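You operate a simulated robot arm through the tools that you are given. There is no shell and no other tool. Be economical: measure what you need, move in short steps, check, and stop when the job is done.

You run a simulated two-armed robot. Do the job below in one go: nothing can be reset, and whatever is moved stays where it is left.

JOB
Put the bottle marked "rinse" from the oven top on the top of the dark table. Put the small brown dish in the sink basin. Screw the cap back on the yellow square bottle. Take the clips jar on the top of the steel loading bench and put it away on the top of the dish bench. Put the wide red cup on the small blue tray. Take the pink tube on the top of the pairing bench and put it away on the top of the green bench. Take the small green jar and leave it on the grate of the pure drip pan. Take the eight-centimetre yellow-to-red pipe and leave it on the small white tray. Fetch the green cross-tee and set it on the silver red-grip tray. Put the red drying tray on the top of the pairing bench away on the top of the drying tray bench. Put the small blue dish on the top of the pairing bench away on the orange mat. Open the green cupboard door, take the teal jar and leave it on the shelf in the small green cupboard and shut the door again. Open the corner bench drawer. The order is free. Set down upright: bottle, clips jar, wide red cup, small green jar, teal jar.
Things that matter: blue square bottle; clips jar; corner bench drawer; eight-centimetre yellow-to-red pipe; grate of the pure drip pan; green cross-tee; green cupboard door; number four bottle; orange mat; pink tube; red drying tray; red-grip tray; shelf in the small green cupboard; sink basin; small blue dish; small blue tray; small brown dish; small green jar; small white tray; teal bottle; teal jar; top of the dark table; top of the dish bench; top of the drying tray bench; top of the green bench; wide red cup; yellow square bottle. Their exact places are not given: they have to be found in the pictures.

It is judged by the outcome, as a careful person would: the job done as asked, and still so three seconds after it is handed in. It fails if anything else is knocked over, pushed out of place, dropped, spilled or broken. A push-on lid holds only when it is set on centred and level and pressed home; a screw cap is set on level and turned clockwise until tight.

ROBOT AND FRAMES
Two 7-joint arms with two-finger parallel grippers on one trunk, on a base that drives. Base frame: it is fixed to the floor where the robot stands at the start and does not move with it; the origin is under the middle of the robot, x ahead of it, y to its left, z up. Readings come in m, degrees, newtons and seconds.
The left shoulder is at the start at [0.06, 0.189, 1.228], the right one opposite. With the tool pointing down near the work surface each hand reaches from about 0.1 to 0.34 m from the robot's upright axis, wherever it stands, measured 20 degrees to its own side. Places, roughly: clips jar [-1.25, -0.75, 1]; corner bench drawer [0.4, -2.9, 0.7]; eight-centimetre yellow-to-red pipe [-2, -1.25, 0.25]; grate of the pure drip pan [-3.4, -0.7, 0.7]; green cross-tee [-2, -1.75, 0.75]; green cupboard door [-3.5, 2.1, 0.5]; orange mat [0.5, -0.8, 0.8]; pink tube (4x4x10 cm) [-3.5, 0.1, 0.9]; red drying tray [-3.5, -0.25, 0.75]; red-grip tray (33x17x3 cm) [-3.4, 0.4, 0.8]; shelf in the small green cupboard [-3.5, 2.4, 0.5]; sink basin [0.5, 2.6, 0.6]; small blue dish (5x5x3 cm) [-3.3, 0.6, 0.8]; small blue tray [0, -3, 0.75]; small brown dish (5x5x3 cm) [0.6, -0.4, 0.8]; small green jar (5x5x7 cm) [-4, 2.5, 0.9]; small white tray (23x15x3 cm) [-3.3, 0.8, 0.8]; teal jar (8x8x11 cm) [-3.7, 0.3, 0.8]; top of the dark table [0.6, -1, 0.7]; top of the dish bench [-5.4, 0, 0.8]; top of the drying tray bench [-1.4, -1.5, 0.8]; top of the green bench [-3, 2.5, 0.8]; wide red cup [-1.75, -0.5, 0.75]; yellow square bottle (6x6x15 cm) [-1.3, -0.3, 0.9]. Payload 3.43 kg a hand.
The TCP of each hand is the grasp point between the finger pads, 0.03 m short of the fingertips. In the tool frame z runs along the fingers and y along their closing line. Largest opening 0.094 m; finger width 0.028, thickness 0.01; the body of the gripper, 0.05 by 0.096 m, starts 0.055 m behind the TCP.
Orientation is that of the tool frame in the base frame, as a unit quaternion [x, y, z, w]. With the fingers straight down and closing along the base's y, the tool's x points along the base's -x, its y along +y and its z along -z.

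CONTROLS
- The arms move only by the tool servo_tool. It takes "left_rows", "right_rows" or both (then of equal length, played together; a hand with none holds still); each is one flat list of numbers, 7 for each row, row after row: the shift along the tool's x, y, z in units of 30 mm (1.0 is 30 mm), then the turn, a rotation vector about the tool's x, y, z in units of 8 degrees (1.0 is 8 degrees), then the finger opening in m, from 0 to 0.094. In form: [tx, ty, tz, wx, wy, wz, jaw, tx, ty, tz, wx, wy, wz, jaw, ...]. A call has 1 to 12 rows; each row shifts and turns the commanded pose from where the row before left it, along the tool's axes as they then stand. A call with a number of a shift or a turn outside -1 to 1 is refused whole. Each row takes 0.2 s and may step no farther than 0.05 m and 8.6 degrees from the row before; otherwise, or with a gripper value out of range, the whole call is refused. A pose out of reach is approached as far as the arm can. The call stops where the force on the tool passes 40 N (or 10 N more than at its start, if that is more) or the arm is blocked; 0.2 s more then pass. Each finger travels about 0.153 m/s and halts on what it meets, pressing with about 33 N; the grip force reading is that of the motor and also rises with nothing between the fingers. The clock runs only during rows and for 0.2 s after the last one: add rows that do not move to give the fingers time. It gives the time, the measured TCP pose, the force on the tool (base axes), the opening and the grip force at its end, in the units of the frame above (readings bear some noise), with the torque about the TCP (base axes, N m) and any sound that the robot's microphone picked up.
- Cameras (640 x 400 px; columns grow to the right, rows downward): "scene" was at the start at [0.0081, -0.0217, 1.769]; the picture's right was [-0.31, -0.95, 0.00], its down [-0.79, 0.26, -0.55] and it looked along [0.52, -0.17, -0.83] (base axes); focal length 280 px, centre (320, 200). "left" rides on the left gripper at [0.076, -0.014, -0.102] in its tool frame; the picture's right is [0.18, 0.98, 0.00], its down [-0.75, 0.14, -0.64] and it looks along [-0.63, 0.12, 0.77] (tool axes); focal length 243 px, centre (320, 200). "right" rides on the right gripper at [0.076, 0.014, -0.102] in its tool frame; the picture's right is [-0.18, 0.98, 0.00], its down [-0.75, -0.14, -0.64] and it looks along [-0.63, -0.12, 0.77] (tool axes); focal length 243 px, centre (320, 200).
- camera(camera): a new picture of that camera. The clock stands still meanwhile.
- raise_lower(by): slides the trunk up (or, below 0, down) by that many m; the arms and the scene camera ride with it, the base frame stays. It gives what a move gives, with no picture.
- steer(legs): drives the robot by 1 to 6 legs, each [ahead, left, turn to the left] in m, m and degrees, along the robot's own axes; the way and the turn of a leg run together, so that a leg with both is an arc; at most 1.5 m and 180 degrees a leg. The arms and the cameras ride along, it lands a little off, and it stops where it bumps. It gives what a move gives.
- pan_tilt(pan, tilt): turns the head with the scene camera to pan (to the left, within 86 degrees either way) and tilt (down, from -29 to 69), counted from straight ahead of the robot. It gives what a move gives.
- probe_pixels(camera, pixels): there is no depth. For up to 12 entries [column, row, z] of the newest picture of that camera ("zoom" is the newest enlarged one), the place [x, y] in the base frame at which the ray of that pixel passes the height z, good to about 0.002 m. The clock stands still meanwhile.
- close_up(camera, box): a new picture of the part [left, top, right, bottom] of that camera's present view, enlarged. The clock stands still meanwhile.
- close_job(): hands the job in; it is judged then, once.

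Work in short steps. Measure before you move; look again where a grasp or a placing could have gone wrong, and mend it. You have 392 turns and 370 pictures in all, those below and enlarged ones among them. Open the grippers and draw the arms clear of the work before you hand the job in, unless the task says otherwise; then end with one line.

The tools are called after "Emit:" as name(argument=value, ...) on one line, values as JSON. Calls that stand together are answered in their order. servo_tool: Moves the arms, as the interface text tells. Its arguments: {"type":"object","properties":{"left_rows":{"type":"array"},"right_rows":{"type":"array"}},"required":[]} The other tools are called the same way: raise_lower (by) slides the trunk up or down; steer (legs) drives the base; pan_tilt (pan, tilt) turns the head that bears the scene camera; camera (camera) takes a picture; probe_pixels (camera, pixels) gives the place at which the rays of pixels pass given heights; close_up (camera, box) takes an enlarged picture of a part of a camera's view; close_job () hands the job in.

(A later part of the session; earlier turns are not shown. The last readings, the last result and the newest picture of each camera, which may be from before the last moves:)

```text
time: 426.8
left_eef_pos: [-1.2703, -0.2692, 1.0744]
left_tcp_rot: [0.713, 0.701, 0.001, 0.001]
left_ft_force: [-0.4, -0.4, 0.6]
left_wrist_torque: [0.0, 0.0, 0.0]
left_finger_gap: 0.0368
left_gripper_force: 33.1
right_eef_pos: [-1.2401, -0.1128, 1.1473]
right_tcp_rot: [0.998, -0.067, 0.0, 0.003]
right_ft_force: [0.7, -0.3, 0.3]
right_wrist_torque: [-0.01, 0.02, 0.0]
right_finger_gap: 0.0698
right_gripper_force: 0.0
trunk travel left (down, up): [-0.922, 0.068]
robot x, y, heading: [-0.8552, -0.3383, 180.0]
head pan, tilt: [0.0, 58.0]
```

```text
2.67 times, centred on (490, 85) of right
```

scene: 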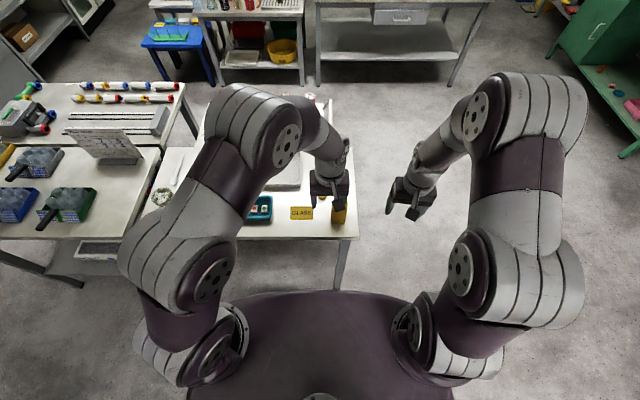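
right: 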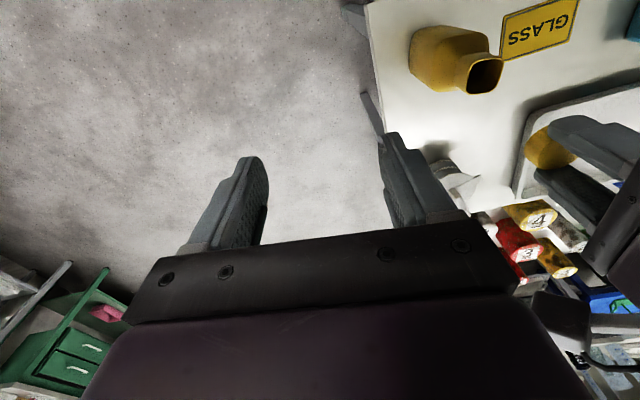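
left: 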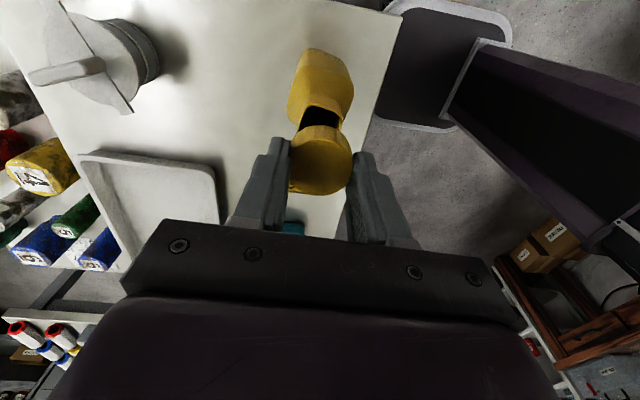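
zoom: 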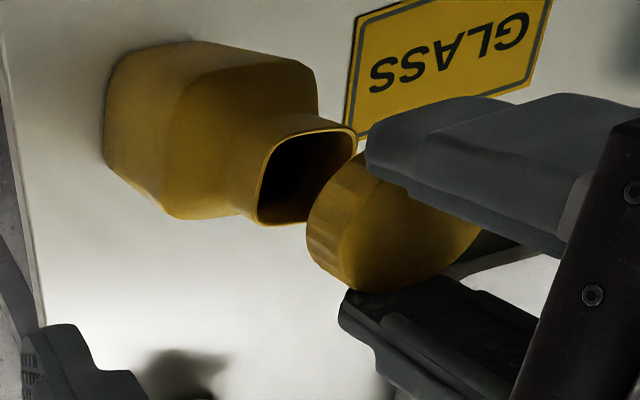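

Aligned. I descend to near contact.

Emit:
servo_tool(left_rows=[0, 0, 0.5, 0, 0, 0, 0.01, 0, 0, 0.5, 0, 0, 0, 0.01, 0, 0, 0.08, 0, 0, 0, 0.01, 0, 0, 0.06, 0, 0, 0, 0.01, 0, 0, 0.06, 0, 0, 0, 0.01, 0, 0, 0, 0, 0, 0, 0.01])

Emit:
close_up(camera="right", box=[400, 10, 580, 160])

```text
time: 428.2
left_eef_pos: [-1.2696, -0.2695, 1.0384]
left_tcp_rot: [0.713, 0.701, 0.001, 0.001]
left_ft_force: [0.1, 0.4, 0.1]
left_wrist_torque: [0.0, -0.01, 0.01]
left_finger_gap: 0.0364
left_gripper_force: 33.1
right_eef_pos: [-1.2398, -0.1141, 1.1464]
right_tcp_rot: [0.998, -0.067, 0.0, 0.005]
right_ft_force: [-0.1, 0.8, -0.1]
right_wrist_torque: [-0.03, 0.01, -0.03]
right_finger_gap: 0.07
right_gripper_force: 0.1
trunk travel left (down, up): [-0.922, 0.068]
robot x, y, heading: [-0.8579, -0.3418, 180.0]
head pan, tilt: [0.0, 58.0]
```

```text
2.67 times, centred on (490, 85) of right
```

zoom: 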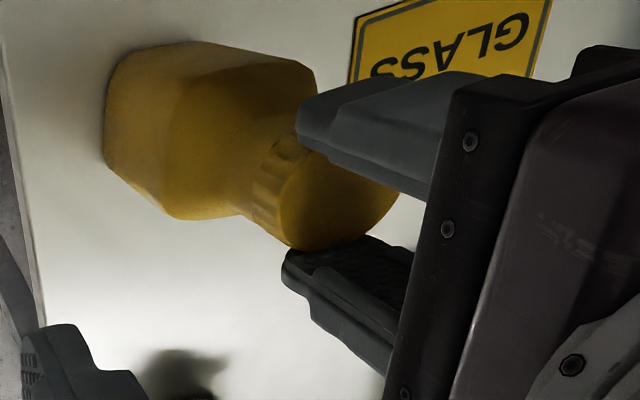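

Emit:
servo_tool(left_rows=[0, 0, 0.05, 0, 0, 0, 0.01, 0, 0, 0.05, 0, 0, 0, 0.01, 0, 0, 0.05, 0, 0, 0, 0.01, 0, 0, 0.05, 0, 0, 0, 0.01])

```text
time: 429.2
left_eef_pos: [-1.2695, -0.2707, 1.0324]
left_tcp_rot: [0.714, 0.701, 0.001, 0.001]
left_ft_force: [0.1, 0.4, -0.7]
left_wrist_torque: [-0.05, -0.02, 0.01]
left_finger_gap: 0.0368
left_gripper_force: 33.2
right_eef_pos: [-1.2391, -0.1141, 1.1468]
right_tcp_rot: [0.998, -0.066, 0.0, 0.003]
right_ft_force: [0.0, 0.6, 0.2]
right_wrist_torque: [0.01, 0.0, -0.01]
right_finger_gap: 0.0698
right_gripper_force: 0.1
trunk travel left (down, up): [-0.922, 0.068]
robot x, y, heading: [-0.8584, -0.3418, 179.9]
head pan, tilt: [0.0, 58.0]
```

Emit:
servo_tool(left_rows=[0, 0, 0.06, 0, 0, 0, 0.01, 0, 0, 0.06, 0, 0, 0, 0.01, 0, 0, 0.06, 0, 0, 0, 0.01, 0, 0, 0.06, 0, 0, 0, 0.01])

Emit:
close_up(camera="right", box=[400, 10, 580, 160])

```text
time: 430.2
left_eef_pos: [-1.2713, -0.2696, 1.0253]
left_tcp_rot: [0.713, 0.701, 0.001, 0.001]
left_ft_force: [-0.2, -0.2, 1.1]
left_wrist_torque: [0.02, 0.0, -0.03]
left_finger_gap: 0.0365
left_gripper_force: 32.7
right_eef_pos: [-1.2399, -0.1135, 1.1466]
right_tcp_rot: [0.998, -0.067, 0.001, 0.004]
right_ft_force: [-0.5, 0.4, 0.1]
right_wrist_torque: [0.01, -0.03, -0.02]
right_finger_gap: 0.0699
right_gripper_force: 0.1
trunk travel left (down, up): [-0.922, 0.068]
robot x, y, heading: [-0.8516, -0.3376, 179.8]
head pan, tilt: [0.0, 58.0]
```

```text
2.67 times, centred on (490, 85) of right
```

zoom: 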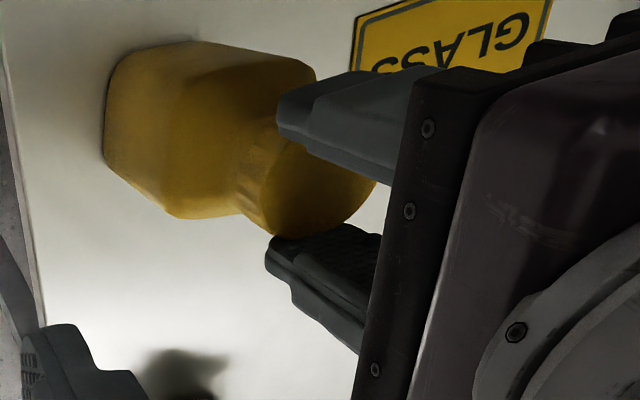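

The cap is starting over the neck without resistance. I continue to contact.

Emit:
servo_tool(left_rows=[0, 0, 0.06, 0, 0, 0, 0.01, 0, 0, 0.06, 0, 0, 0, 0.01, 0, 0, 0.06, 0, 0, 0, 0.01, 0, 0, 0.06, 0, 0, 0, 0.01, 0, 0, 0.06, 0, 0, 0, 0.01])

```text
time: 431.4
left_eef_pos: [-1.2691, -0.2693, 1.0178]
left_tcp_rot: [0.713, 0.701, 0.0, -0.003]
left_ft_force: [1.5, 0.1, 32.6]
left_wrist_torque: [-0.03, -0.06, -0.02]
left_finger_gap: 0.0372
left_gripper_force: 33.6
right_eef_pos: [-1.2365, -0.1141, 1.1477]
right_tcp_rot: [0.998, -0.068, -0.002, 0.004]
right_ft_force: [0.0, 1.0, -0.1]
right_wrist_torque: [0.0, 0.02, -0.01]
right_finger_gap: 0.07
right_gripper_force: 0.1
trunk travel left (down, up): [-0.922, 0.068]
robot x, y, heading: [-0.8567, -0.3415, 180.0]
head pan, tilt: [0.0, 58.0]
```

Contact (33 N). I ease to a lighter press and turn clockwise ~48° while watching the torque.

Emit:
servo_tool(left_rows=[0, 0, -0.04, 0, 0, 0, 0.01, 0, 0, 0, 0, 0, 1, 0.01, 0, 0, 0, 0, 0, 1, 0.01, 0, 0, 0, 0, 0, 1, 0.01, 0, 0, 0, 0, 0, 1, 0.01, 0, 0, 0, 0, 0, 1, 0.01, 0, 0, 0, 0, 0, 1, 0.01])

Emit:
close_up(camera="right", box=[400, 10, 580, 160])

```text
time: 433.0
left_eef_pos: [-1.2683, -0.2686, 1.017]
left_tcp_rot: [0.937, 0.349, 0.0, 0.001]
left_ft_force: [-0.8, 0.3, 20.6]
left_wrist_torque: [-0.02, 0.07, 0.02]
left_finger_gap: 0.0368
left_gripper_force: 33.0
right_eef_pos: [-1.2398, -0.1138, 1.1484]
right_tcp_rot: [0.998, -0.067, -0.001, 0.004]
right_ft_force: [-0.2, 0.1, 0.2]
right_wrist_torque: [-0.04, -0.01, 0.0]
right_finger_gap: 0.07
right_gripper_force: 0.0
trunk travel left (down, up): [-0.922, 0.068]
robot x, y, heading: [-0.852, -0.3413, 179.8]
head pan, tilt: [0.0, 58.0]
```

```text
2.67 times, centred on (490, 85) of right
```

zoom: 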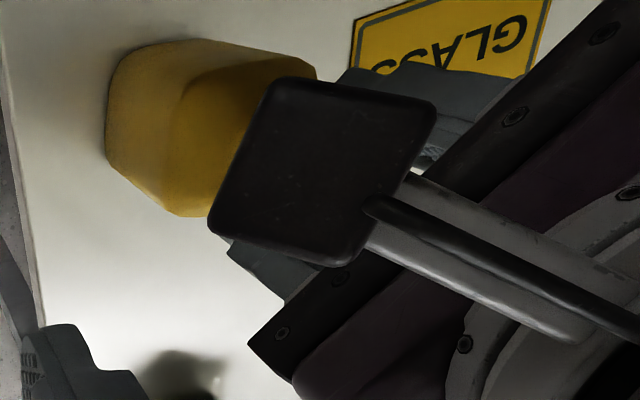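

The bottle isn't turning. I keep turning clockwise another 88°.

Emit:
servo_tool(left_rows=[0, 0, 0, 0, 0, 1, 0.01, 0, 0, 0, 0, 0, 1, 0.01, 0, 0, 0, 0, 0, 1, 0.01, 0, 0, 0, 0, 0, 1, 0.01, 0, 0, 0, 0, 0, 1, 0.01, 0, 0, 0, 0, 0, 1, 0.01, 0, 0, 0, 0, 0, 1, 0.01, 0, 0, 0, 0, 0, 1, 0.01, 0, 0, 0, 0, 0, 1, 0.01, 0, 0, 0, 0, 0, 1, 0.01, 0, 0, 0, 0, 0, 1, 0.01])

Emit:
close_up(camera="right", box=[400, 10, 580, 160])

```text
time: 435.4
left_eef_pos: [-1.2697, -0.2703, 1.0169]
left_tcp_rot: [0.916, -0.4, 0.0, 0.0]
left_ft_force: [0.4, 0.0, 1.7]
left_wrist_torque: [0.04, -0.06, 0.02]
left_finger_gap: 0.0367
left_gripper_force: 32.2
right_eef_pos: [-1.2395, -0.1134, 1.1462]
right_tcp_rot: [0.998, -0.067, 0.001, 0.003]
right_ft_force: [-0.8, -0.3, 0.6]
right_wrist_torque: [0.02, 0.0, -0.04]
right_finger_gap: 0.0697
right_gripper_force: 0.0
trunk travel left (down, up): [-0.922, 0.068]
robot x, y, heading: [-0.853, -0.3438, 179.9]
head pan, tilt: [0.0, 58.0]
```

```text
2.67 times, centred on (490, 85) of right
```

zoom: 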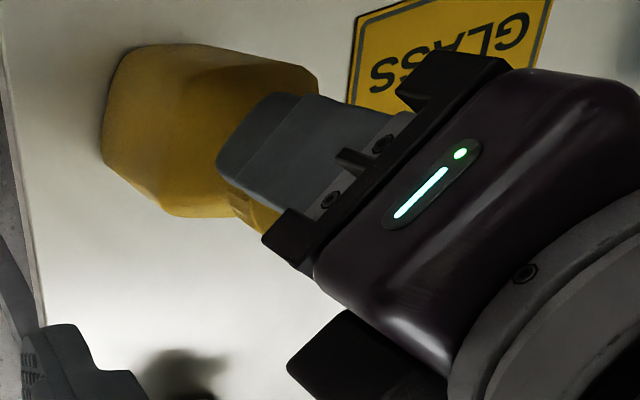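

The load dropped, so the thread is drawing down. I follow with light press, turning further.

Emit:
servo_tool(left_rows=[0, 0, 0.03, 0, 0, 1, 0.01, 0, 0, 0.02, 0, 0, 1, 0.01, 0, 0, 0.02, 0, 0, 1, 0.01, 0, 0, 0.02, 0, 0, 1, 0.01, 0, 0, 0.02, 0, 0, 1, 0.01, 0, 0, 0.02, 0, 0, 1, 0.01, 0, 0, 0.02, 0, 0, 1, 0.01, 0, 0, 0.02, 0, 0, 1, 0.01])

```text
time: 437.2
left_eef_pos: [-1.2696, -0.2683, 1.0154]
left_tcp_rot: [-0.565, 0.825, 0.002, 0.0]
left_ft_force: [-4.2, -0.3, 32.2]
left_wrist_torque: [0.05, 0.19, 0.0]
left_finger_gap: 0.0367
left_gripper_force: 32.7
right_eef_pos: [-1.2383, -0.1144, 1.1476]
right_tcp_rot: [0.998, -0.067, 0.0, 0.004]
right_ft_force: [0.4, -0.4, 1.0]
right_wrist_torque: [0.0, 0.04, 0.01]
right_finger_gap: 0.07
right_gripper_force: 0.0
trunk travel left (down, up): [-0.922, 0.068]
robot x, y, heading: [-0.8564, -0.3409, 179.7]
head pan, tilt: [0.0, 58.0]
```

About 200° turned so far. I open, rotate the wrist back, and regrip.

Emit:
servo_tool(left_rows=[0, 0, -0.05, 0, 0, 0, 0.06, 0, 0, 0, 0, 0, 0, 0.06, 0, 0, 0, 0, 0, -1, 0.06, 0, 0, 0, 0, 0, -1, 0.06, 0, 0, 0, 0, 0, -1, 0.06, 0, 0, 0, 0, 0, -1, 0.06, 0, 0, 0, 0, 0, -1, 0.06, 0, 0, 0, 0, 0, -1, 0.06, 0, 0, 0, 0, 0, -1, 0.06, 0, 0, 0, 0, 0, -1, 0.06, 0, 0, 0, 0, 0, -1, 0.06, 0, 0, 0, 0, 0, -1, 0.06])

Emit:
servo_tool(left_rows=[0, 0, 0, 0, 0, -1, 0.06, 0, 0, 0, 0, 0, -1, 0.06, 0, 0, 0, 0, 0, -1, 0.06, 0, 0, 0, 0, 0, -1, 0.06, 0, 0, 0, 0, 0, -1, 0.06, 0, 0, 0, 0, 0, -1, 0.06, 0, 0, 0, 0, 0, -1, 0.06, 0, 0, 0, 0, 0, -1, 0.06, 0, 0, 0, 0, 0, -1, 0.06, 0, 0, 0, 0, 0, -1, 0.06, 0, 0, 0, 0, 0, -1, 0.06, 0, 0, 0, 0, 0, -1, 0.06])

Emit:
camera(camera="left")

Emit:
close_up(camera="right", box=[400, 10, 580, 160])

```text
time: 439.8
left_eef_pos: [-1.2696, -0.2692, 1.0143]
left_tcp_rot: [0.964, -0.266, 0.001, 0.0]
left_ft_force: [0.2, 0.6, -0.1]
left_wrist_torque: [-0.01, 0.0, 0.01]
left_finger_gap: 0.0602
left_gripper_force: 0.0
right_eef_pos: [-1.2405, -0.1132, 1.1473]
right_tcp_rot: [0.998, -0.066, 0.001, 0.003]
right_ft_force: [0.3, 1.1, -0.9]
right_wrist_torque: [0.0, -0.01, 0.02]
right_finger_gap: 0.0703
right_gripper_force: 0.1
trunk travel left (down, up): [-0.922, 0.068]
robot x, y, heading: [-0.8538, -0.3407, 180.0]
head pan, tilt: [0.0, 58.0]
```

```text
time: 442.4
left_eef_pos: [-1.2691, -0.2695, 1.0137]
left_tcp_rot: [0.843, 0.538, 0.0, 0.0]
left_ft_force: [0.3, 0.0, 0.0]
left_wrist_torque: [0.01, -0.02, -0.01]
left_finger_gap: 0.0599
left_gripper_force: 0.0
right_eef_pos: [-1.2402, -0.1145, 1.1459]
right_tcp_rot: [0.998, -0.067, 0.0, 0.004]
right_ft_force: [0.0, 0.1, 0.1]
right_wrist_torque: [-0.01, -0.01, -0.03]
right_finger_gap: 0.0699
right_gripper_force: 0.0
trunk travel left (down, up): [-0.922, 0.068]
robot x, y, heading: [-0.853, -0.3389, 179.8]
head pan, tilt: [0.0, 58.0]
```

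```text
141 pictures are left
```

left: 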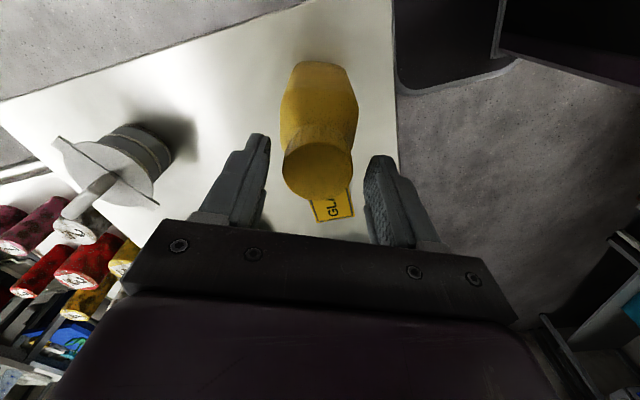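

```text
2.67 times, centred on (490, 85) of right
```

zoom: 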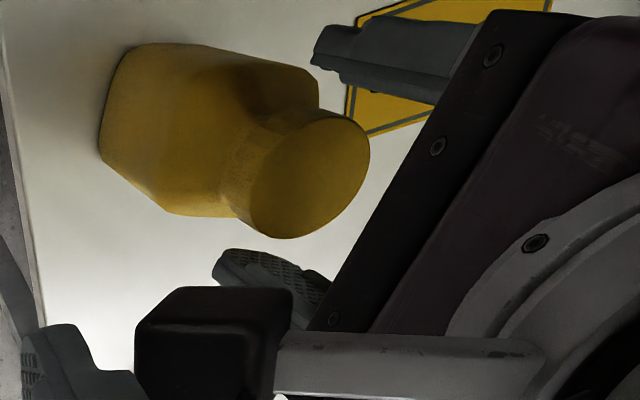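

The cap sits level on the neck. I regrip and turn on with a light press.

Emit:
servo_tool(left_rows=[0, 0, 0, 0, 0, 0, 0.03, 0, 0, 0, 0, 0, 0, 0.01, 0, 0, 0, 0, 0, 0, 0.01, 0, 0, 0.03, 0, 0, 1, 0.01, 0, 0, 0.03, 0, 0, 1, 0.01, 0, 0, 0.02, 0, 0, 1, 0.01, 0, 0, 0.02, 0, 0, 1, 0.01, 0, 0, 0.01, 0, 0, 1, 0.01, 0, 0, 0, 0, 0, 1, 0.01, 0, 0, 0, 0, 0, 1, 0.01, 0, 0, 0, 0, 0, 1, 0.01, 0, 0, 0, 0, 0, 1, 0.01])

Emit:
servo_tool(left_rows=[0, 0, 0, 0, 0, 1, 0.01, 0, 0, 0, 0, 0, 1, 0.01, 0, 0, 0, 0, 0, 1, 0.01, 0, 0, 0, 0, 0, 1, 0.01, 0, 0, 0, 0, 0, 1, 0.01, 0, 0, 0, 0, 0, 1, 0.01, 0, 0, 0, 0, 0, 1, 0.01, 0, 0, 0, 0, 0, 1, 0.01, 0, 0, 0, 0, 0, 1, 0.01, 0, 0, 0, 0, 0, 1, 0.01, 0, 0, 0, 0, 0, 1, 0.01])

Emit:
close_up(camera="right", box=[400, 10, 580, 160])

```text
time: 445.0
left_eef_pos: [-1.2694, -0.2683, 1.0118]
left_tcp_rot: [0.998, -0.062, -0.001, 0.0]
left_ft_force: [-2.2, 4.3, 25.2]
left_wrist_torque: [0.23, 0.27, 0.05]
left_finger_gap: 0.037
left_gripper_force: 33.1
right_eef_pos: [-1.239, -0.1137, 1.1471]
right_tcp_rot: [0.998, -0.067, 0.0, 0.004]
right_ft_force: [-0.1, -0.2, -0.3]
right_wrist_torque: [-0.01, -0.01, 0.0]
right_finger_gap: 0.0701
right_gripper_force: 0.0
trunk travel left (down, up): [-0.922, 0.068]
robot x, y, heading: [-0.8538, -0.3411, 179.9]
head pan, tilt: [0.0, 58.0]
```

```text
time: 447.4
left_eef_pos: [-1.2687, -0.2699, 1.0106]
left_tcp_rot: [-0.674, 0.739, -0.001, 0.001]
left_ft_force: [1.5, -0.8, 16.5]
left_wrist_torque: [-0.02, 0.0, 0.21]
left_finger_gap: 0.0371
left_gripper_force: 33.0
right_eef_pos: [-1.2379, -0.1139, 1.1481]
right_tcp_rot: [0.998, -0.068, -0.001, 0.003]
right_ft_force: [-0.5, 0.6, 0.4]
right_wrist_torque: [0.01, -0.01, 0.02]
right_finger_gap: 0.0698
right_gripper_force: 0.0
trunk travel left (down, up): [-0.922, 0.068]
robot x, y, heading: [-0.8557, -0.3391, 179.8]
head pan, tilt: [0.0, 58.0]
```

```text
2.67 times, centred on (490, 85) of right
```

zoom: 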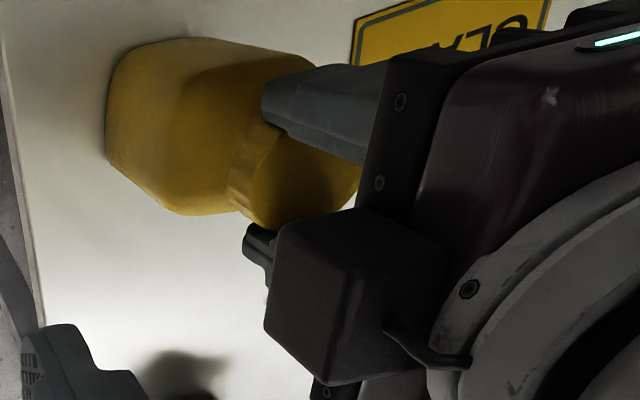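

Torque has risen to 0.21 N·m: it is tightening. I turn a little more and watch.

Emit:
servo_tool(left_rows=[0, 0, 0.02, 0, 0, 1, 0.01, 0, 0, 0.02, 0, 0, 1, 0.01, 0, 0, 0, 0, 0, 1, 0.01])

Emit:
close_up(camera="right", box=[400, 10, 580, 160])

```text
time: 448.2
left_eef_pos: [-1.2692, -0.2693, 1.0111]
left_tcp_rot: [-0.506, 0.862, -0.001, 0.0]
left_ft_force: [0.2, -0.2, 21.3]
left_wrist_torque: [-0.05, 0.02, 0.31]
left_finger_gap: 0.0374
left_gripper_force: 33.3
right_eef_pos: [-1.2381, -0.1149, 1.1475]
right_tcp_rot: [0.998, -0.068, 0.0, 0.003]
right_ft_force: [0.2, -0.2, -0.3]
right_wrist_torque: [0.01, 0.0, -0.03]
right_finger_gap: 0.0701
right_gripper_force: 0.1
trunk travel left (down, up): [-0.922, 0.068]
robot x, y, heading: [-0.8572, -0.339, 179.9]
head pan, tilt: [0.0, 58.0]
```

```text
2.67 times, centred on (490, 85) of right
```

zoom: 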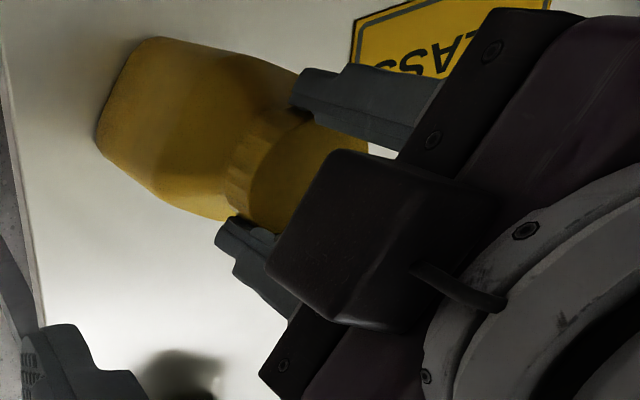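

The bottle itself now follows, so the cap is tight at ~0.3 N·m. I press a bit harder for one last nip, then release.

Emit:
servo_tool(left_rows=[0, 0, 0.04, 0, 0, 0, 0.01, 0, 0, 0.03, 0, 0, 0.8, 0.01, 0, 0, 0, 0, 0, 0.8, 0.01])

Emit:
servo_tool(left_rows=[0, 0, -0.07, 0, 0, 0, 0.02, 0, 0, 0, 0, 0, 0, 0.06, 0, 0, 0, 0, 0, 0, 0.06, 0, 0, -0.6, 0, 0, 0, 0.06, 0, 0, -1, 0, 0, 0, 0.06, 0, 0, -1, 0, 0, 0, 0.06, 0, 0, -1, 0, 0, 0, 0.06])

Emit:
close_up(camera="right", box=[400, 10, 580, 160])

```text
time: 449.0
left_eef_pos: [-1.2697, -0.2696, 1.0089]
left_tcp_rot: [-0.408, 0.913, 0.0, 0.0]
left_ft_force: [-1.2, -1.1, 29.6]
left_wrist_torque: [0.01, 0.07, 0.35]
left_finger_gap: 0.0376
left_gripper_force: 33.8
right_eef_pos: [-1.2381, -0.114, 1.1471]
right_tcp_rot: [0.998, -0.067, 0.0, 0.004]
right_ft_force: [0.1, -0.4, 0.2]
right_wrist_torque: [0.05, 0.01, 0.02]
right_finger_gap: 0.07
right_gripper_force: 0.0
trunk travel left (down, up): [-0.922, 0.068]
robot x, y, heading: [-0.8555, -0.342, 179.7]
head pan, tilt: [0.0, 58.0]
```

```text
time: 450.6
left_eef_pos: [-1.2705, -0.2698, 1.1173]
left_tcp_rot: [-0.409, 0.913, 0.0, 0.002]
left_ft_force: [-0.2, 0.1, 0.9]
left_wrist_torque: [-0.02, 0.0, -0.02]
left_finger_gap: 0.0602
left_gripper_force: 0.0
right_eef_pos: [-1.2401, -0.1135, 1.147]
right_tcp_rot: [0.998, -0.066, 0.001, 0.004]
right_ft_force: [-0.3, -0.4, -0.3]
right_wrist_torque: [-0.02, 0.02, 0.01]
right_finger_gap: 0.0701
right_gripper_force: 0.0
trunk travel left (down, up): [-0.922, 0.068]
robot x, y, heading: [-0.8556, -0.342, 179.9]
head pan, tilt: [0.0, 58.0]
```

```text
2.67 times, centred on (490, 85) of right
```

zoom: 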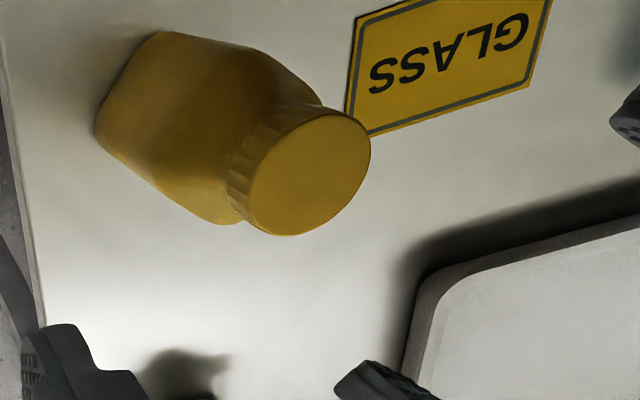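

The cap is on straight. I restore the left wrist, then drive around to the north side of the can trolley to pick the wide red cup.

Emit:
servo_tool(left_rows=[0, 0, -0.2, 0, 0, -1, 0.08, 0, 0, -0.2, 0, 0, -1, 0.08, 0, 0, -0.2, 0, 0, -1, 0.08, 0, 0, 0, 0, 0, -1, 0.08, 0, 0, 0, 0, 0, -1, 0.08, 0, 0, 0, 0, 0, -1, 0.08, 0, 0, 0, 0, 0, -1, 0.08, 0, 0, 0, 0, 0, -1, 0.08, 0, 0, 0, 0, 0, -1, 0.08, 0, 0, 0, 0, 0, -1, 0.08, 0, 0, 0, 0, 0, -1, 0.08, 0, 0, 0, 0, 0, -1, 0.08])

Emit:
servo_tool(left_rows=[0.9, 0, 0, 0, 0, -1, 0.08, 0, 0, 0, 0, 0, -1, 0.08, 0, 0, 0, 0, 0, -1, 0.08, 0, 0, 0, 0, 0, -1, 0.08, 0, 0, 0, 0, 0, -0.5, 0.08])

Emit:
steer(legs=[[-0.45, 0, 0], [0, -1.1, 0], [0.9, 0, 0], [0, 0, 90]])

Emit:
pan_tilt(pan=0, tilt=40)

Emit:
camera(camera="scene")

```text
time: 453.2
left_eef_pos: [-1.2704, -0.2689, 1.1361]
left_tcp_rot: [0.952, -0.306, 0.001, 0.001]
left_ft_force: [-0.3, -0.5, -1.3]
left_wrist_torque: [0.02, 0.01, 0.02]
left_finger_gap: 0.0803
left_gripper_force: 0.0
right_eef_pos: [-1.2398, -0.1151, 1.1469]
right_tcp_rot: [0.998, -0.067, 0.001, 0.004]
right_ft_force: [-0.3, -0.6, 0.5]
right_wrist_torque: [-0.01, -0.02, -0.02]
right_finger_gap: 0.0702
right_gripper_force: 0.0
trunk travel left (down, up): [-0.922, 0.068]
robot x, y, heading: [-0.8562, -0.3368, 179.9]
head pan, tilt: [0.0, 58.0]
```

```text
time: 454.4
left_eef_pos: [-1.2479, -0.2864, 1.1348]
left_tcp_rot: [1.0, 0.002, 0.001, 0.0]
left_ft_force: [-0.3, 0.4, -0.3]
left_wrist_torque: [0.0, 0.01, -0.01]
left_finger_gap: 0.0799
left_gripper_force: 0.0
right_eef_pos: [-1.2391, -0.1138, 1.1463]
right_tcp_rot: [0.998, -0.067, 0.001, 0.003]
right_ft_force: [0.2, -0.2, 0.6]
right_wrist_torque: [0.0, 0.02, -0.03]
right_finger_gap: 0.07
right_gripper_force: 0.1
trunk travel left (down, up): [-0.922, 0.068]
robot x, y, heading: [-0.8533, -0.3383, 179.8]
head pan, tilt: [0.0, 58.0]
```

```text
time: 470.6
left_eef_pos: [-1.3494, 0.3656, 1.1351]
left_tcp_rot: [0.706, 0.708, 0.0, -0.001]
left_ft_force: [0.0, -0.1, -0.6]
left_wrist_torque: [0.0, -0.05, -0.02]
left_finger_gap: 0.08
left_gripper_force: 0.1
right_eef_pos: [-1.5199, 0.3733, 1.1474]
right_tcp_rot: [0.753, 0.658, 0.003, 0.002]
right_ft_force: [-0.1, 0.1, 0.5]
right_wrist_torque: [-0.02, -0.02, -0.02]
right_finger_gap: 0.0699
right_gripper_force: 0.2
trunk travel left (down, up): [-0.922, 0.068]
robot x, y, heading: [-1.2961, 0.7606, -90.3]
head pan, tilt: [0.0, 58.0]
```

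```text
time: 471.4
left_eef_pos: [-1.3491, 0.3648, 1.135]
left_tcp_rot: [0.706, 0.708, 0.001, 0.0]
left_ft_force: [0.5, -0.5, 0.0]
left_wrist_torque: [0.01, 0.01, 0.04]
left_finger_gap: 0.0802
left_gripper_force: 0.0
right_eef_pos: [-1.5193, 0.3735, 1.148]
right_tcp_rot: [0.753, 0.658, 0.003, 0.002]
right_ft_force: [-0.3, 0.5, -0.6]
right_wrist_torque: [0.0, -0.02, -0.02]
right_finger_gap: 0.0701
right_gripper_force: 0.0
trunk travel left (down, up): [-0.922, 0.068]
robot x, y, heading: [-1.2947, 0.7578, -90.1]
head pan, tilt: [0.0, 40.0]
```

```text
136 pictures are left
```

scene: 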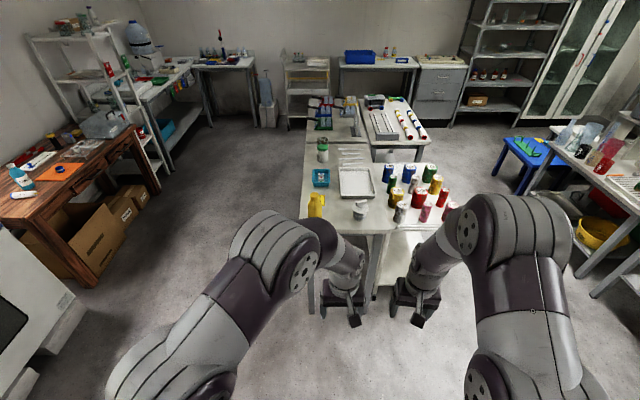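

Emit:
close_up(camera="scene", box=[290, 140, 470, 250])

```text
3.56 times, centred on (380, 195) of scene
```

zoom: 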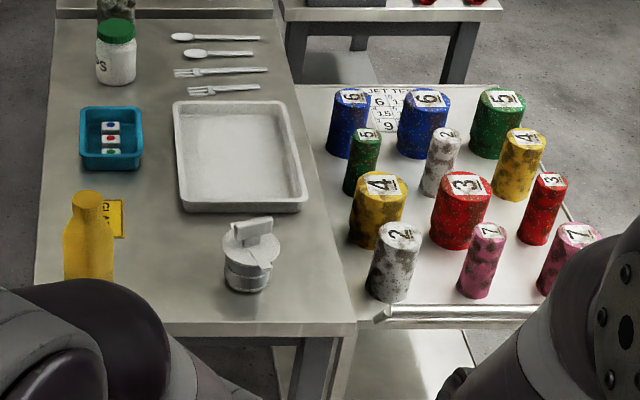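

Emit:
probe_pixels(camera="zoom", pixels=[[460, 183, 0.85], [460, 245, 0.75], [385, 318, 0.75], [540, 310, 0.75], [392, 233, 0.85], [485, 232, 0.83], [545, 182, 0.85], [440, 137, 0.83], [380, 186, 0.85]])

Emit:
steer(legs=[[0, -0.38, 0], [0.55, 0, 0]])

Emit:
camera(camera="right")

Emit:
camera(camera="scene")

```text
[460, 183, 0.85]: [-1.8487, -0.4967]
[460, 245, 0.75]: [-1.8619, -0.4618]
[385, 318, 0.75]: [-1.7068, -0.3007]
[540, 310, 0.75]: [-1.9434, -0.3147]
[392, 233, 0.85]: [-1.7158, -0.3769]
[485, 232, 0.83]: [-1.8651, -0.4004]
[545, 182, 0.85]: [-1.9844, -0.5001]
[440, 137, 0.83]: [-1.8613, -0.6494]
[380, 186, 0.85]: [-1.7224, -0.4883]
```

```text
time: 476.5
left_eef_pos: [-1.7206, -0.1848, 1.1354]
left_tcp_rot: [0.703, 0.711, 0.0, 0.0]
left_ft_force: [-0.9, 0.3, 0.5]
left_wrist_torque: [0.0, -0.02, 0.01]
left_finger_gap: 0.0801
left_gripper_force: 0.0
right_eef_pos: [-1.8904, -0.1768, 1.1474]
right_tcp_rot: [0.75, 0.661, 0.003, 0.003]
right_ft_force: [-0.2, -0.4, 1.0]
right_wrist_torque: [-0.03, 0.0, -0.01]
right_finger_gap: 0.0701
right_gripper_force: 0.1
trunk travel left (down, up): [-0.922, 0.068]
robot x, y, heading: [-1.6708, 0.2101, -89.5]
head pan, tilt: [0.0, 40.0]
```

```text
134 pictures are left
```

right: 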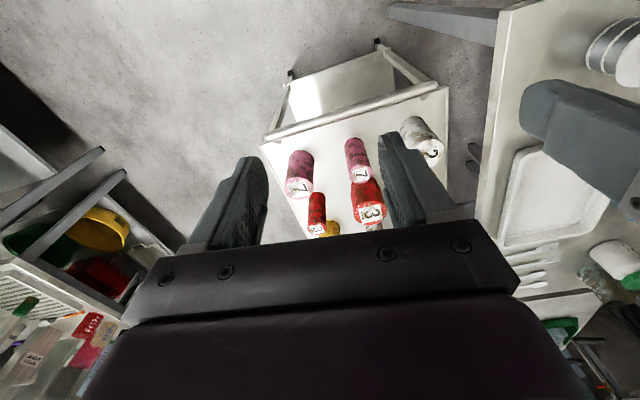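

```text
133 pictures are left
```

scene: 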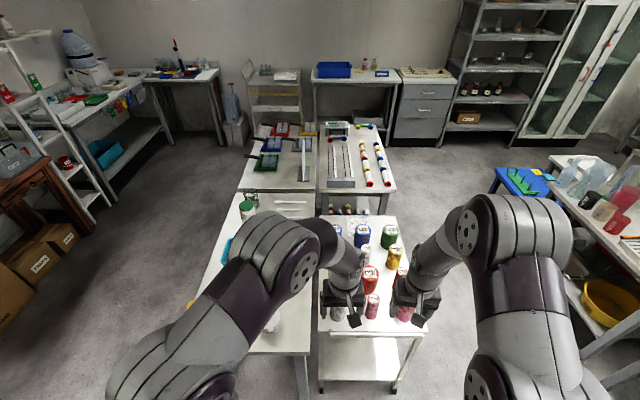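

Emit:
close_up(camera="scene", box=[310, 210, 430, 330])

Emit:
close_up(camera="right", box=[270, 100, 460, 250])

```text
3.33 times, centred on (370, 270) of scene
```

zoom: 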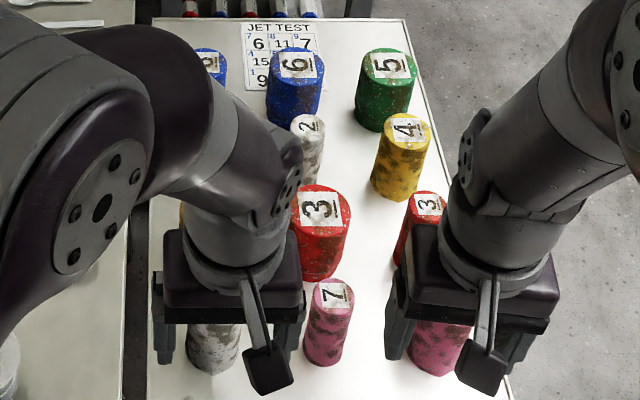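

```text
2.67 times, centred on (365, 175) of right
```

zoom: 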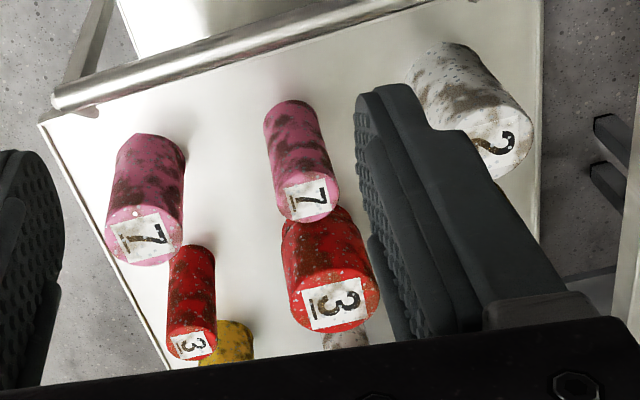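

Emit:
probe_pixels(camera="scene", pixels=[[370.6, 272, 0.84], [370.6, 272, 0.87], [370.6, 272, 0.9], [375, 295, 0.86], [351, 291, 0.85], [401, 275, 0.86], [361, 248, 0.86]])

Emit:
probe_pixels(camera="right", pixels=[[370.6, 212.5, 0.84], [370.6, 212.5, 0.87], [370.6, 212.5, 0.9], [362, 184, 0.86], [316.5, 229, 0.86], [434, 153, 0.86]])

```text
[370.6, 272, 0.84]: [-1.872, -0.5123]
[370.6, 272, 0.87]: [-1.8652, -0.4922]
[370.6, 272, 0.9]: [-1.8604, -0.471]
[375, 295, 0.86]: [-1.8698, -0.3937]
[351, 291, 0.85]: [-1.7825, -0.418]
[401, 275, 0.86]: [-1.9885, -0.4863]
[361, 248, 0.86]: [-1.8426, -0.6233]
```

```text
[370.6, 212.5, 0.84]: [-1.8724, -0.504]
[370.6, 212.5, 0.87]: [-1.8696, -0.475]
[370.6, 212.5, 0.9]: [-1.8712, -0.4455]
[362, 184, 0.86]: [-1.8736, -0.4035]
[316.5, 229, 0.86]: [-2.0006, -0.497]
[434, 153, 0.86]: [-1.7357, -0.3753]
```

Cup top z≈0.82 at (−1.875, −0.522), gaps of ~7 cm to each side along x. I shift the base, lower the trunk, and place the right hand above the cup.

Emit:
steer(legs=[[0.0, -0.12, 0], [0.17, 0, 0]])

Emit:
raise_lower(by=-0.2)

Emit:
servo_tool(right_rows=[-0.9, 0.6, 0, 0, 0, 0, 0.094, -0.9, 0.6, 0, 0, 0, 0, 0.094, -0.9, 0.6, 0, 0, 0, 0, 0.094, -0.9, 0.6, 0, 0, 0, 0, 0.094, -0.9, 0.6, 0, 0, 0, 0, 0.094, 0, 0, 0, 0, 0, 0, 0.094])

Emit:
camera(camera="right")

```text
time: 478.8
left_eef_pos: [-1.8373, -0.3522, 1.1377]
left_tcp_rot: [0.704, 0.71, 0.0, 0.0]
left_ft_force: [-0.3, -0.1, -0.5]
left_wrist_torque: [0.0, 0.02, 0.02]
left_finger_gap: 0.08
left_gripper_force: 0.0
right_eef_pos: [-2.0082, -0.3457, 1.1484]
right_tcp_rot: [0.751, 0.661, 0.002, 0.002]
right_ft_force: [-0.3, -0.2, 0.2]
right_wrist_torque: [-0.02, 0.01, 0.04]
right_finger_gap: 0.07
right_gripper_force: 0.1
trunk travel left (down, up): [-0.922, 0.068]
robot x, y, heading: [-1.7857, 0.0395, -89.8]
head pan, tilt: [0.0, 40.0]
```

```text
time: 481.0
left_eef_pos: [-1.836, -0.3549, 0.9351]
left_tcp_rot: [0.703, 0.711, 0.0, -0.001]
left_ft_force: [1.0, -0.2, -0.4]
left_wrist_torque: [-0.01, -0.02, -0.02]
left_finger_gap: 0.08
left_gripper_force: 0.1
right_eef_pos: [-2.0091, -0.3487, 0.9475]
right_tcp_rot: [0.751, 0.661, 0.003, 0.002]
right_ft_force: [-0.8, 0.2, 0.1]
right_wrist_torque: [0.0, 0.02, -0.01]
right_finger_gap: 0.07
right_gripper_force: 0.0
trunk travel left (down, up): [-0.722, 0.268]
robot x, y, heading: [-1.7843, 0.0375, -89.5]
head pan, tilt: [0.0, 40.0]
```

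```text
time: 482.4
left_eef_pos: [-1.8366, -0.3555, 0.9364]
left_tcp_rot: [0.704, 0.711, 0.001, 0.0]
left_ft_force: [0.4, 0.4, -1.0]
left_wrist_torque: [-0.02, -0.03, 0.0]
left_finger_gap: 0.0798
left_gripper_force: 0.0
right_eef_pos: [-1.9358, -0.4916, 0.9463]
right_tcp_rot: [0.751, 0.66, 0.005, 0.003]
right_ft_force: [0.2, 0.1, 1.0]
right_wrist_torque: [0.01, -0.02, 0.02]
right_finger_gap: 0.0941
right_gripper_force: 0.1
trunk travel left (down, up): [-0.722, 0.268]
robot x, y, heading: [-1.7881, 0.041, -89.6]
head pan, tilt: [0.0, 40.0]
```

```text
130 pictures are left
```

right: 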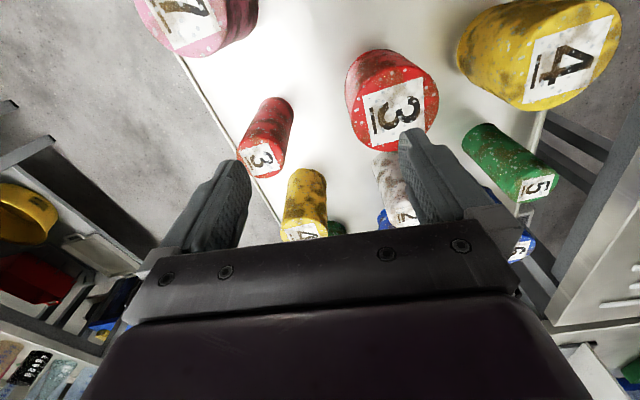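

Emit:
probe_pixels(camera="right", pixels=[[398, 110, 0.8], [398, 110, 0.82], [398, 110, 0.84], [367, 60, 0.73], [520, 70, 0.82], [262, 160, 0.82], [408, 205, 0.82], [190, 20, 0.82]])

```text
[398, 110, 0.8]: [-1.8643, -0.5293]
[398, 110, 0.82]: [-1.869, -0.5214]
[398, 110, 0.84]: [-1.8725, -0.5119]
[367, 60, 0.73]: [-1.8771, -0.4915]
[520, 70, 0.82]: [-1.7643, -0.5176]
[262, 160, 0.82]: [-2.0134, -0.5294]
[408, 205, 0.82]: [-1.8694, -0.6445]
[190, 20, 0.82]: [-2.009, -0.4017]
```

Cup centre (−1.871, −0.518), top ≈0.83. I align over it and descend to z≈0.80, then grip.

Emit:
servo_tool(right_rows=[-0.3, 0.75, 0, 0, 0, 0, 0.094, -0.3, 0.75, 0, 0, 0, 0, 0.094, 0, 0.75, 0, 0, 0, 0, 0.094, 0, 0, 0.95, 0, 0, 0, 0.094, 0, 0, 0.95, 0, 0, 0, 0.094, 0, 0, 0, 0, 0, 0, 0.094])

Emit:
camera(camera="right")

```text
time: 483.8
left_eef_pos: [-1.8381, -0.3549, 0.9361]
left_tcp_rot: [0.703, 0.711, 0.001, -0.001]
left_ft_force: [-0.9, -1.1, 0.1]
left_wrist_torque: [0.01, 0.0, -0.01]
left_finger_gap: 0.0802
left_gripper_force: 0.2
right_eef_pos: [-1.8711, -0.5199, 0.8912]
right_tcp_rot: [0.751, 0.661, 0.004, 0.003]
right_ft_force: [-0.3, -0.7, -0.2]
right_wrist_torque: [-0.04, 0.01, 0.0]
right_finger_gap: 0.0941
right_gripper_force: 0.0
trunk travel left (down, up): [-0.722, 0.268]
robot x, y, heading: [-1.7824, 0.0382, -89.7]
head pan, tilt: [0.0, 40.0]
```

```text
129 pictures are left
```

right: 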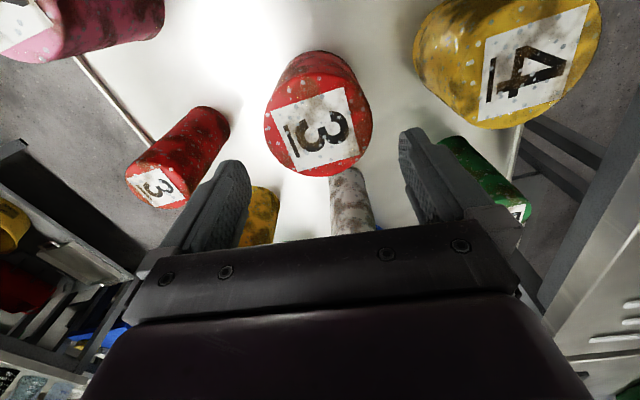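

Emit:
servo_tool(right_rows=[0, 0, 0.9, 0, 0, 0, 0.094, 0, 0, 0.9, 0, 0, 0, 0.094, 0, 0, 0.9, 0, 0, 0, 0.094, 0, 0, 0.75, 0, 0, 0, 0.094, 0, 0, 0, 0, 0, 0, 0.094, 0, 0, 0, 0, 0, 0, 0.06, 0, 0, 0, 0, 0, 0, 0.05, 0, 0, 0, 0, 0, 0, 0.05])

Emit:
camera(camera="right")

```text
time: 485.6
left_eef_pos: [-1.8301, -0.3492, 0.9282]
left_tcp_rot: [0.701, 0.713, 0.014, -0.002]
left_ft_force: [0.8, 0.1, -0.4]
left_wrist_torque: [0.0, 0.0, -0.04]
left_finger_gap: 0.08
left_gripper_force: 0.1
right_eef_pos: [-1.8702, -0.5231, 0.7932]
right_tcp_rot: [0.752, 0.659, 0.0, 0.006]
right_ft_force: [-0.2, -1.8, 6.5]
right_wrist_torque: [-0.15, 0.27, 0.08]
right_finger_gap: 0.0812
right_gripper_force: 32.8
trunk travel left (down, up): [-0.722, 0.268]
robot x, y, heading: [-1.7881, 0.0384, -89.7]
head pan, tilt: [0.0, 40.0]
```

```text
128 pictures are left
```

right: 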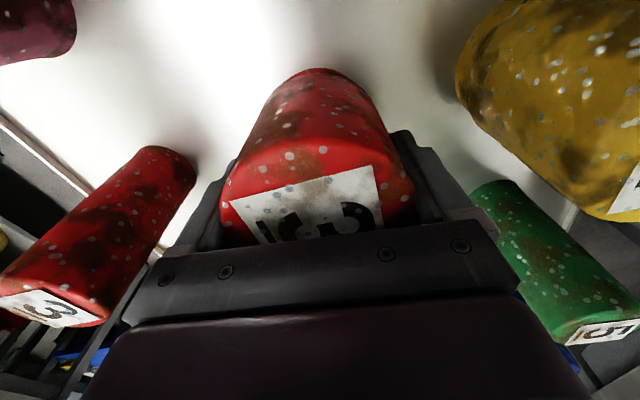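

Gripped (0.081). The left hand was nudged slightly, so I draw it back while lifting the cup.

Emit:
servo_tool(left_rows=[0.5, 0.5, -0.5, 0, 0, 0, 0.08, 0.8, 0.4, -0.3, 0, 0, 0, 0.08, 0.8, 0.3, 0, 0, 0, 0, 0.08, 0.8, 0.3, 0, 0, 0, 0, 0.08, 0.5, 0, 0, 0, 0, 0, 0.08, 0, 0, 0, 0, 0, 0, 0.08], right_rows=[0, 0, -0.3, 0, 0, 0, 0.05, 0, 0, -0.6, 0, 0, 0, 0.05, 0, 0, -0.9, 0, 0, 0, 0.05, 0, 0, -0.9, 0, 0, 0, 0.05, 0, 0, -0.9, 0, 0, 0, 0.05, 0, 0, -0.9, 0, 0, 0, 0.05])

Emit:
camera(camera="right")

Emit:
camera(camera="scene")

```text
time: 487.0
left_eef_pos: [-1.7936, -0.2531, 0.9602]
left_tcp_rot: [0.703, 0.711, 0.001, 0.0]
left_ft_force: [-0.8, 0.1, -0.8]
left_wrist_torque: [-0.01, 0.05, -0.02]
left_finger_gap: 0.0799
left_gripper_force: 0.0
right_eef_pos: [-1.8711, -0.5194, 0.9219]
right_tcp_rot: [0.751, 0.661, 0.003, 0.001]
right_ft_force: [0.0, 0.7, -0.8]
right_wrist_torque: [0.01, 0.0, -0.01]
right_finger_gap: 0.0807
right_gripper_force: 32.6
trunk travel left (down, up): [-0.722, 0.268]
robot x, y, heading: [-1.7837, 0.0389, -89.5]
head pan, tilt: [0.0, 40.0]
```

```text
127 pictures are left
```

right: 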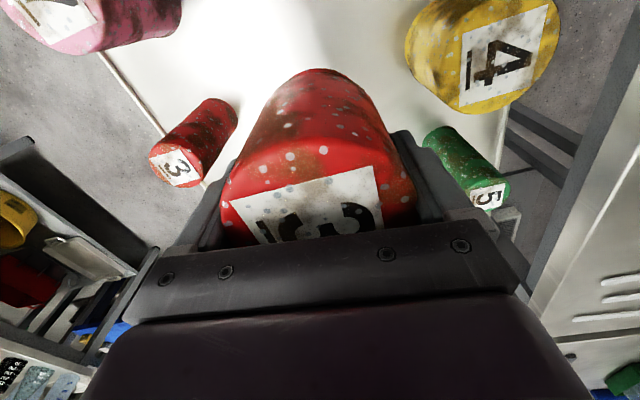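

```text
126 pictures are left
```

scene: 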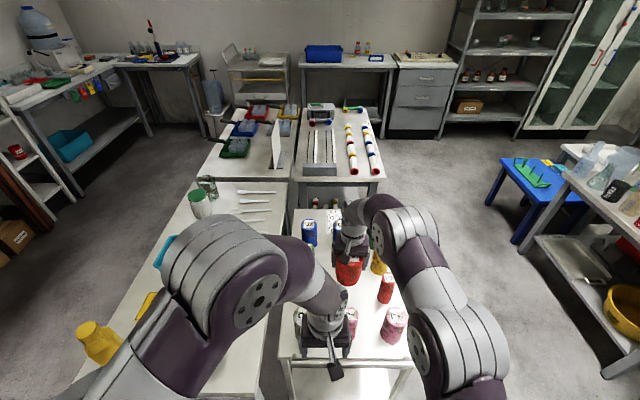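

All neighbours stand. I raise the trunk, back out, and drive round by the east corridor toward the far corner bench.

Emit:
raise_lower(by=0.15)

Emit:
steer(legs=[[-0.5, 0, 0], [0, 1.4, 0], [1.4, 0, 0], [0.7, 0, 0]])

Emit:
pan_tilt(pan=10, tilt=35)

Emit:
camera(camera="scene")

```text
time: 488.7
left_eef_pos: [-1.7939, -0.2535, 1.1101]
left_tcp_rot: [0.703, 0.711, 0.001, -0.001]
left_ft_force: [-0.4, -0.2, -0.1]
left_wrist_torque: [-0.02, -0.03, 0.0]
left_finger_gap: 0.0798
left_gripper_force: 0.1
right_eef_pos: [-1.8713, -0.5198, 1.0721]
right_tcp_rot: [0.751, 0.661, 0.003, 0.003]
right_ft_force: [0.1, 0.1, -0.8]
right_wrist_torque: [-0.01, 0.03, 0.01]
right_finger_gap: 0.0809
right_gripper_force: 32.1
trunk travel left (down, up): [-0.872, 0.118]
robot x, y, heading: [-1.7856, 0.0423, -89.6]
head pan, tilt: [0.0, 40.0]
```

```text
time: 508.1
left_eef_pos: [-0.463, -1.8347, 1.1102]
left_tcp_rot: [0.716, 0.698, 0.002, 0.0]
left_ft_force: [0.4, -0.1, -0.7]
left_wrist_torque: [0.02, 0.01, -0.03]
left_finger_gap: 0.0803
left_gripper_force: 0.1
right_eef_pos: [-0.5502, -2.0976, 1.0729]
right_tcp_rot: [0.761, 0.648, 0.003, 0.001]
right_ft_force: [-0.7, 0.5, 0.5]
right_wrist_torque: [0.04, 0.0, 0.01]
right_finger_gap: 0.0802
right_gripper_force: 32.9
trunk travel left (down, up): [-0.872, 0.118]
robot x, y, heading: [-0.4463, -1.544, -91.9]
head pan, tilt: [0.0, 40.0]
```

```text
time: 508.9
left_eef_pos: [-0.4628, -1.8363, 1.1099]
left_tcp_rot: [0.716, 0.698, 0.0, -0.001]
left_ft_force: [0.5, -0.3, -0.1]
left_wrist_torque: [0.02, 0.02, 0.02]
left_finger_gap: 0.0799
left_gripper_force: 0.0
right_eef_pos: [-0.5513, -2.099, 1.072]
right_tcp_rot: [0.763, 0.647, 0.002, 0.002]
right_ft_force: [1.0, -0.5, 0.1]
right_wrist_torque: [-0.02, 0.02, 0.02]
right_finger_gap: 0.0804
right_gripper_force: 32.9
trunk travel left (down, up): [-0.872, 0.118]
robot x, y, heading: [-0.4446, -1.5478, -91.8]
head pan, tilt: [10.0, 35.0]
```

```text
125 pictures are left
```

scene: 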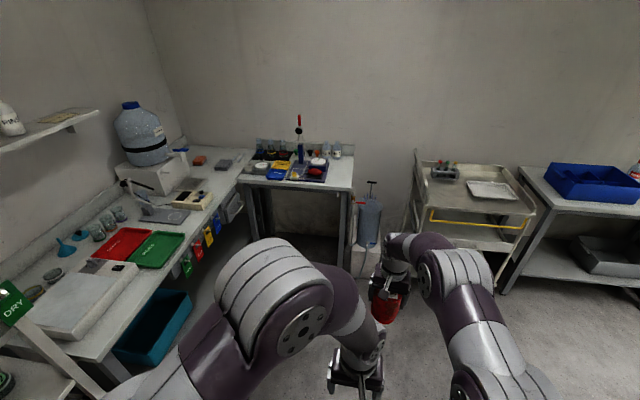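

Emit:
close_up(camera="scene", box=[170, 120, 380, 260])

Emit:
probe_pixels(camera="scene", pixels=[[279, 172, 0.76], [312, 172, 0.76], [238, 187, 0.76], [352, 190, 0.76], [232, 208, 0.65], [240, 176, 0.76], [317, 163, 0.78]])

```text
2.86 times, centred on (275, 190) of scene
```

zoom: 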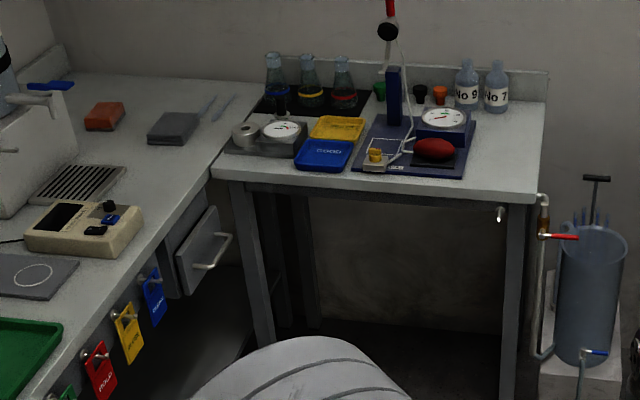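

```text
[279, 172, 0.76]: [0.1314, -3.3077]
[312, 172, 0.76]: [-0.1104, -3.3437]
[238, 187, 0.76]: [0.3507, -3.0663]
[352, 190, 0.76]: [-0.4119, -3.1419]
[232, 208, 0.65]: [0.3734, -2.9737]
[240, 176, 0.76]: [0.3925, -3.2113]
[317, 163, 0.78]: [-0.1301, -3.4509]
```

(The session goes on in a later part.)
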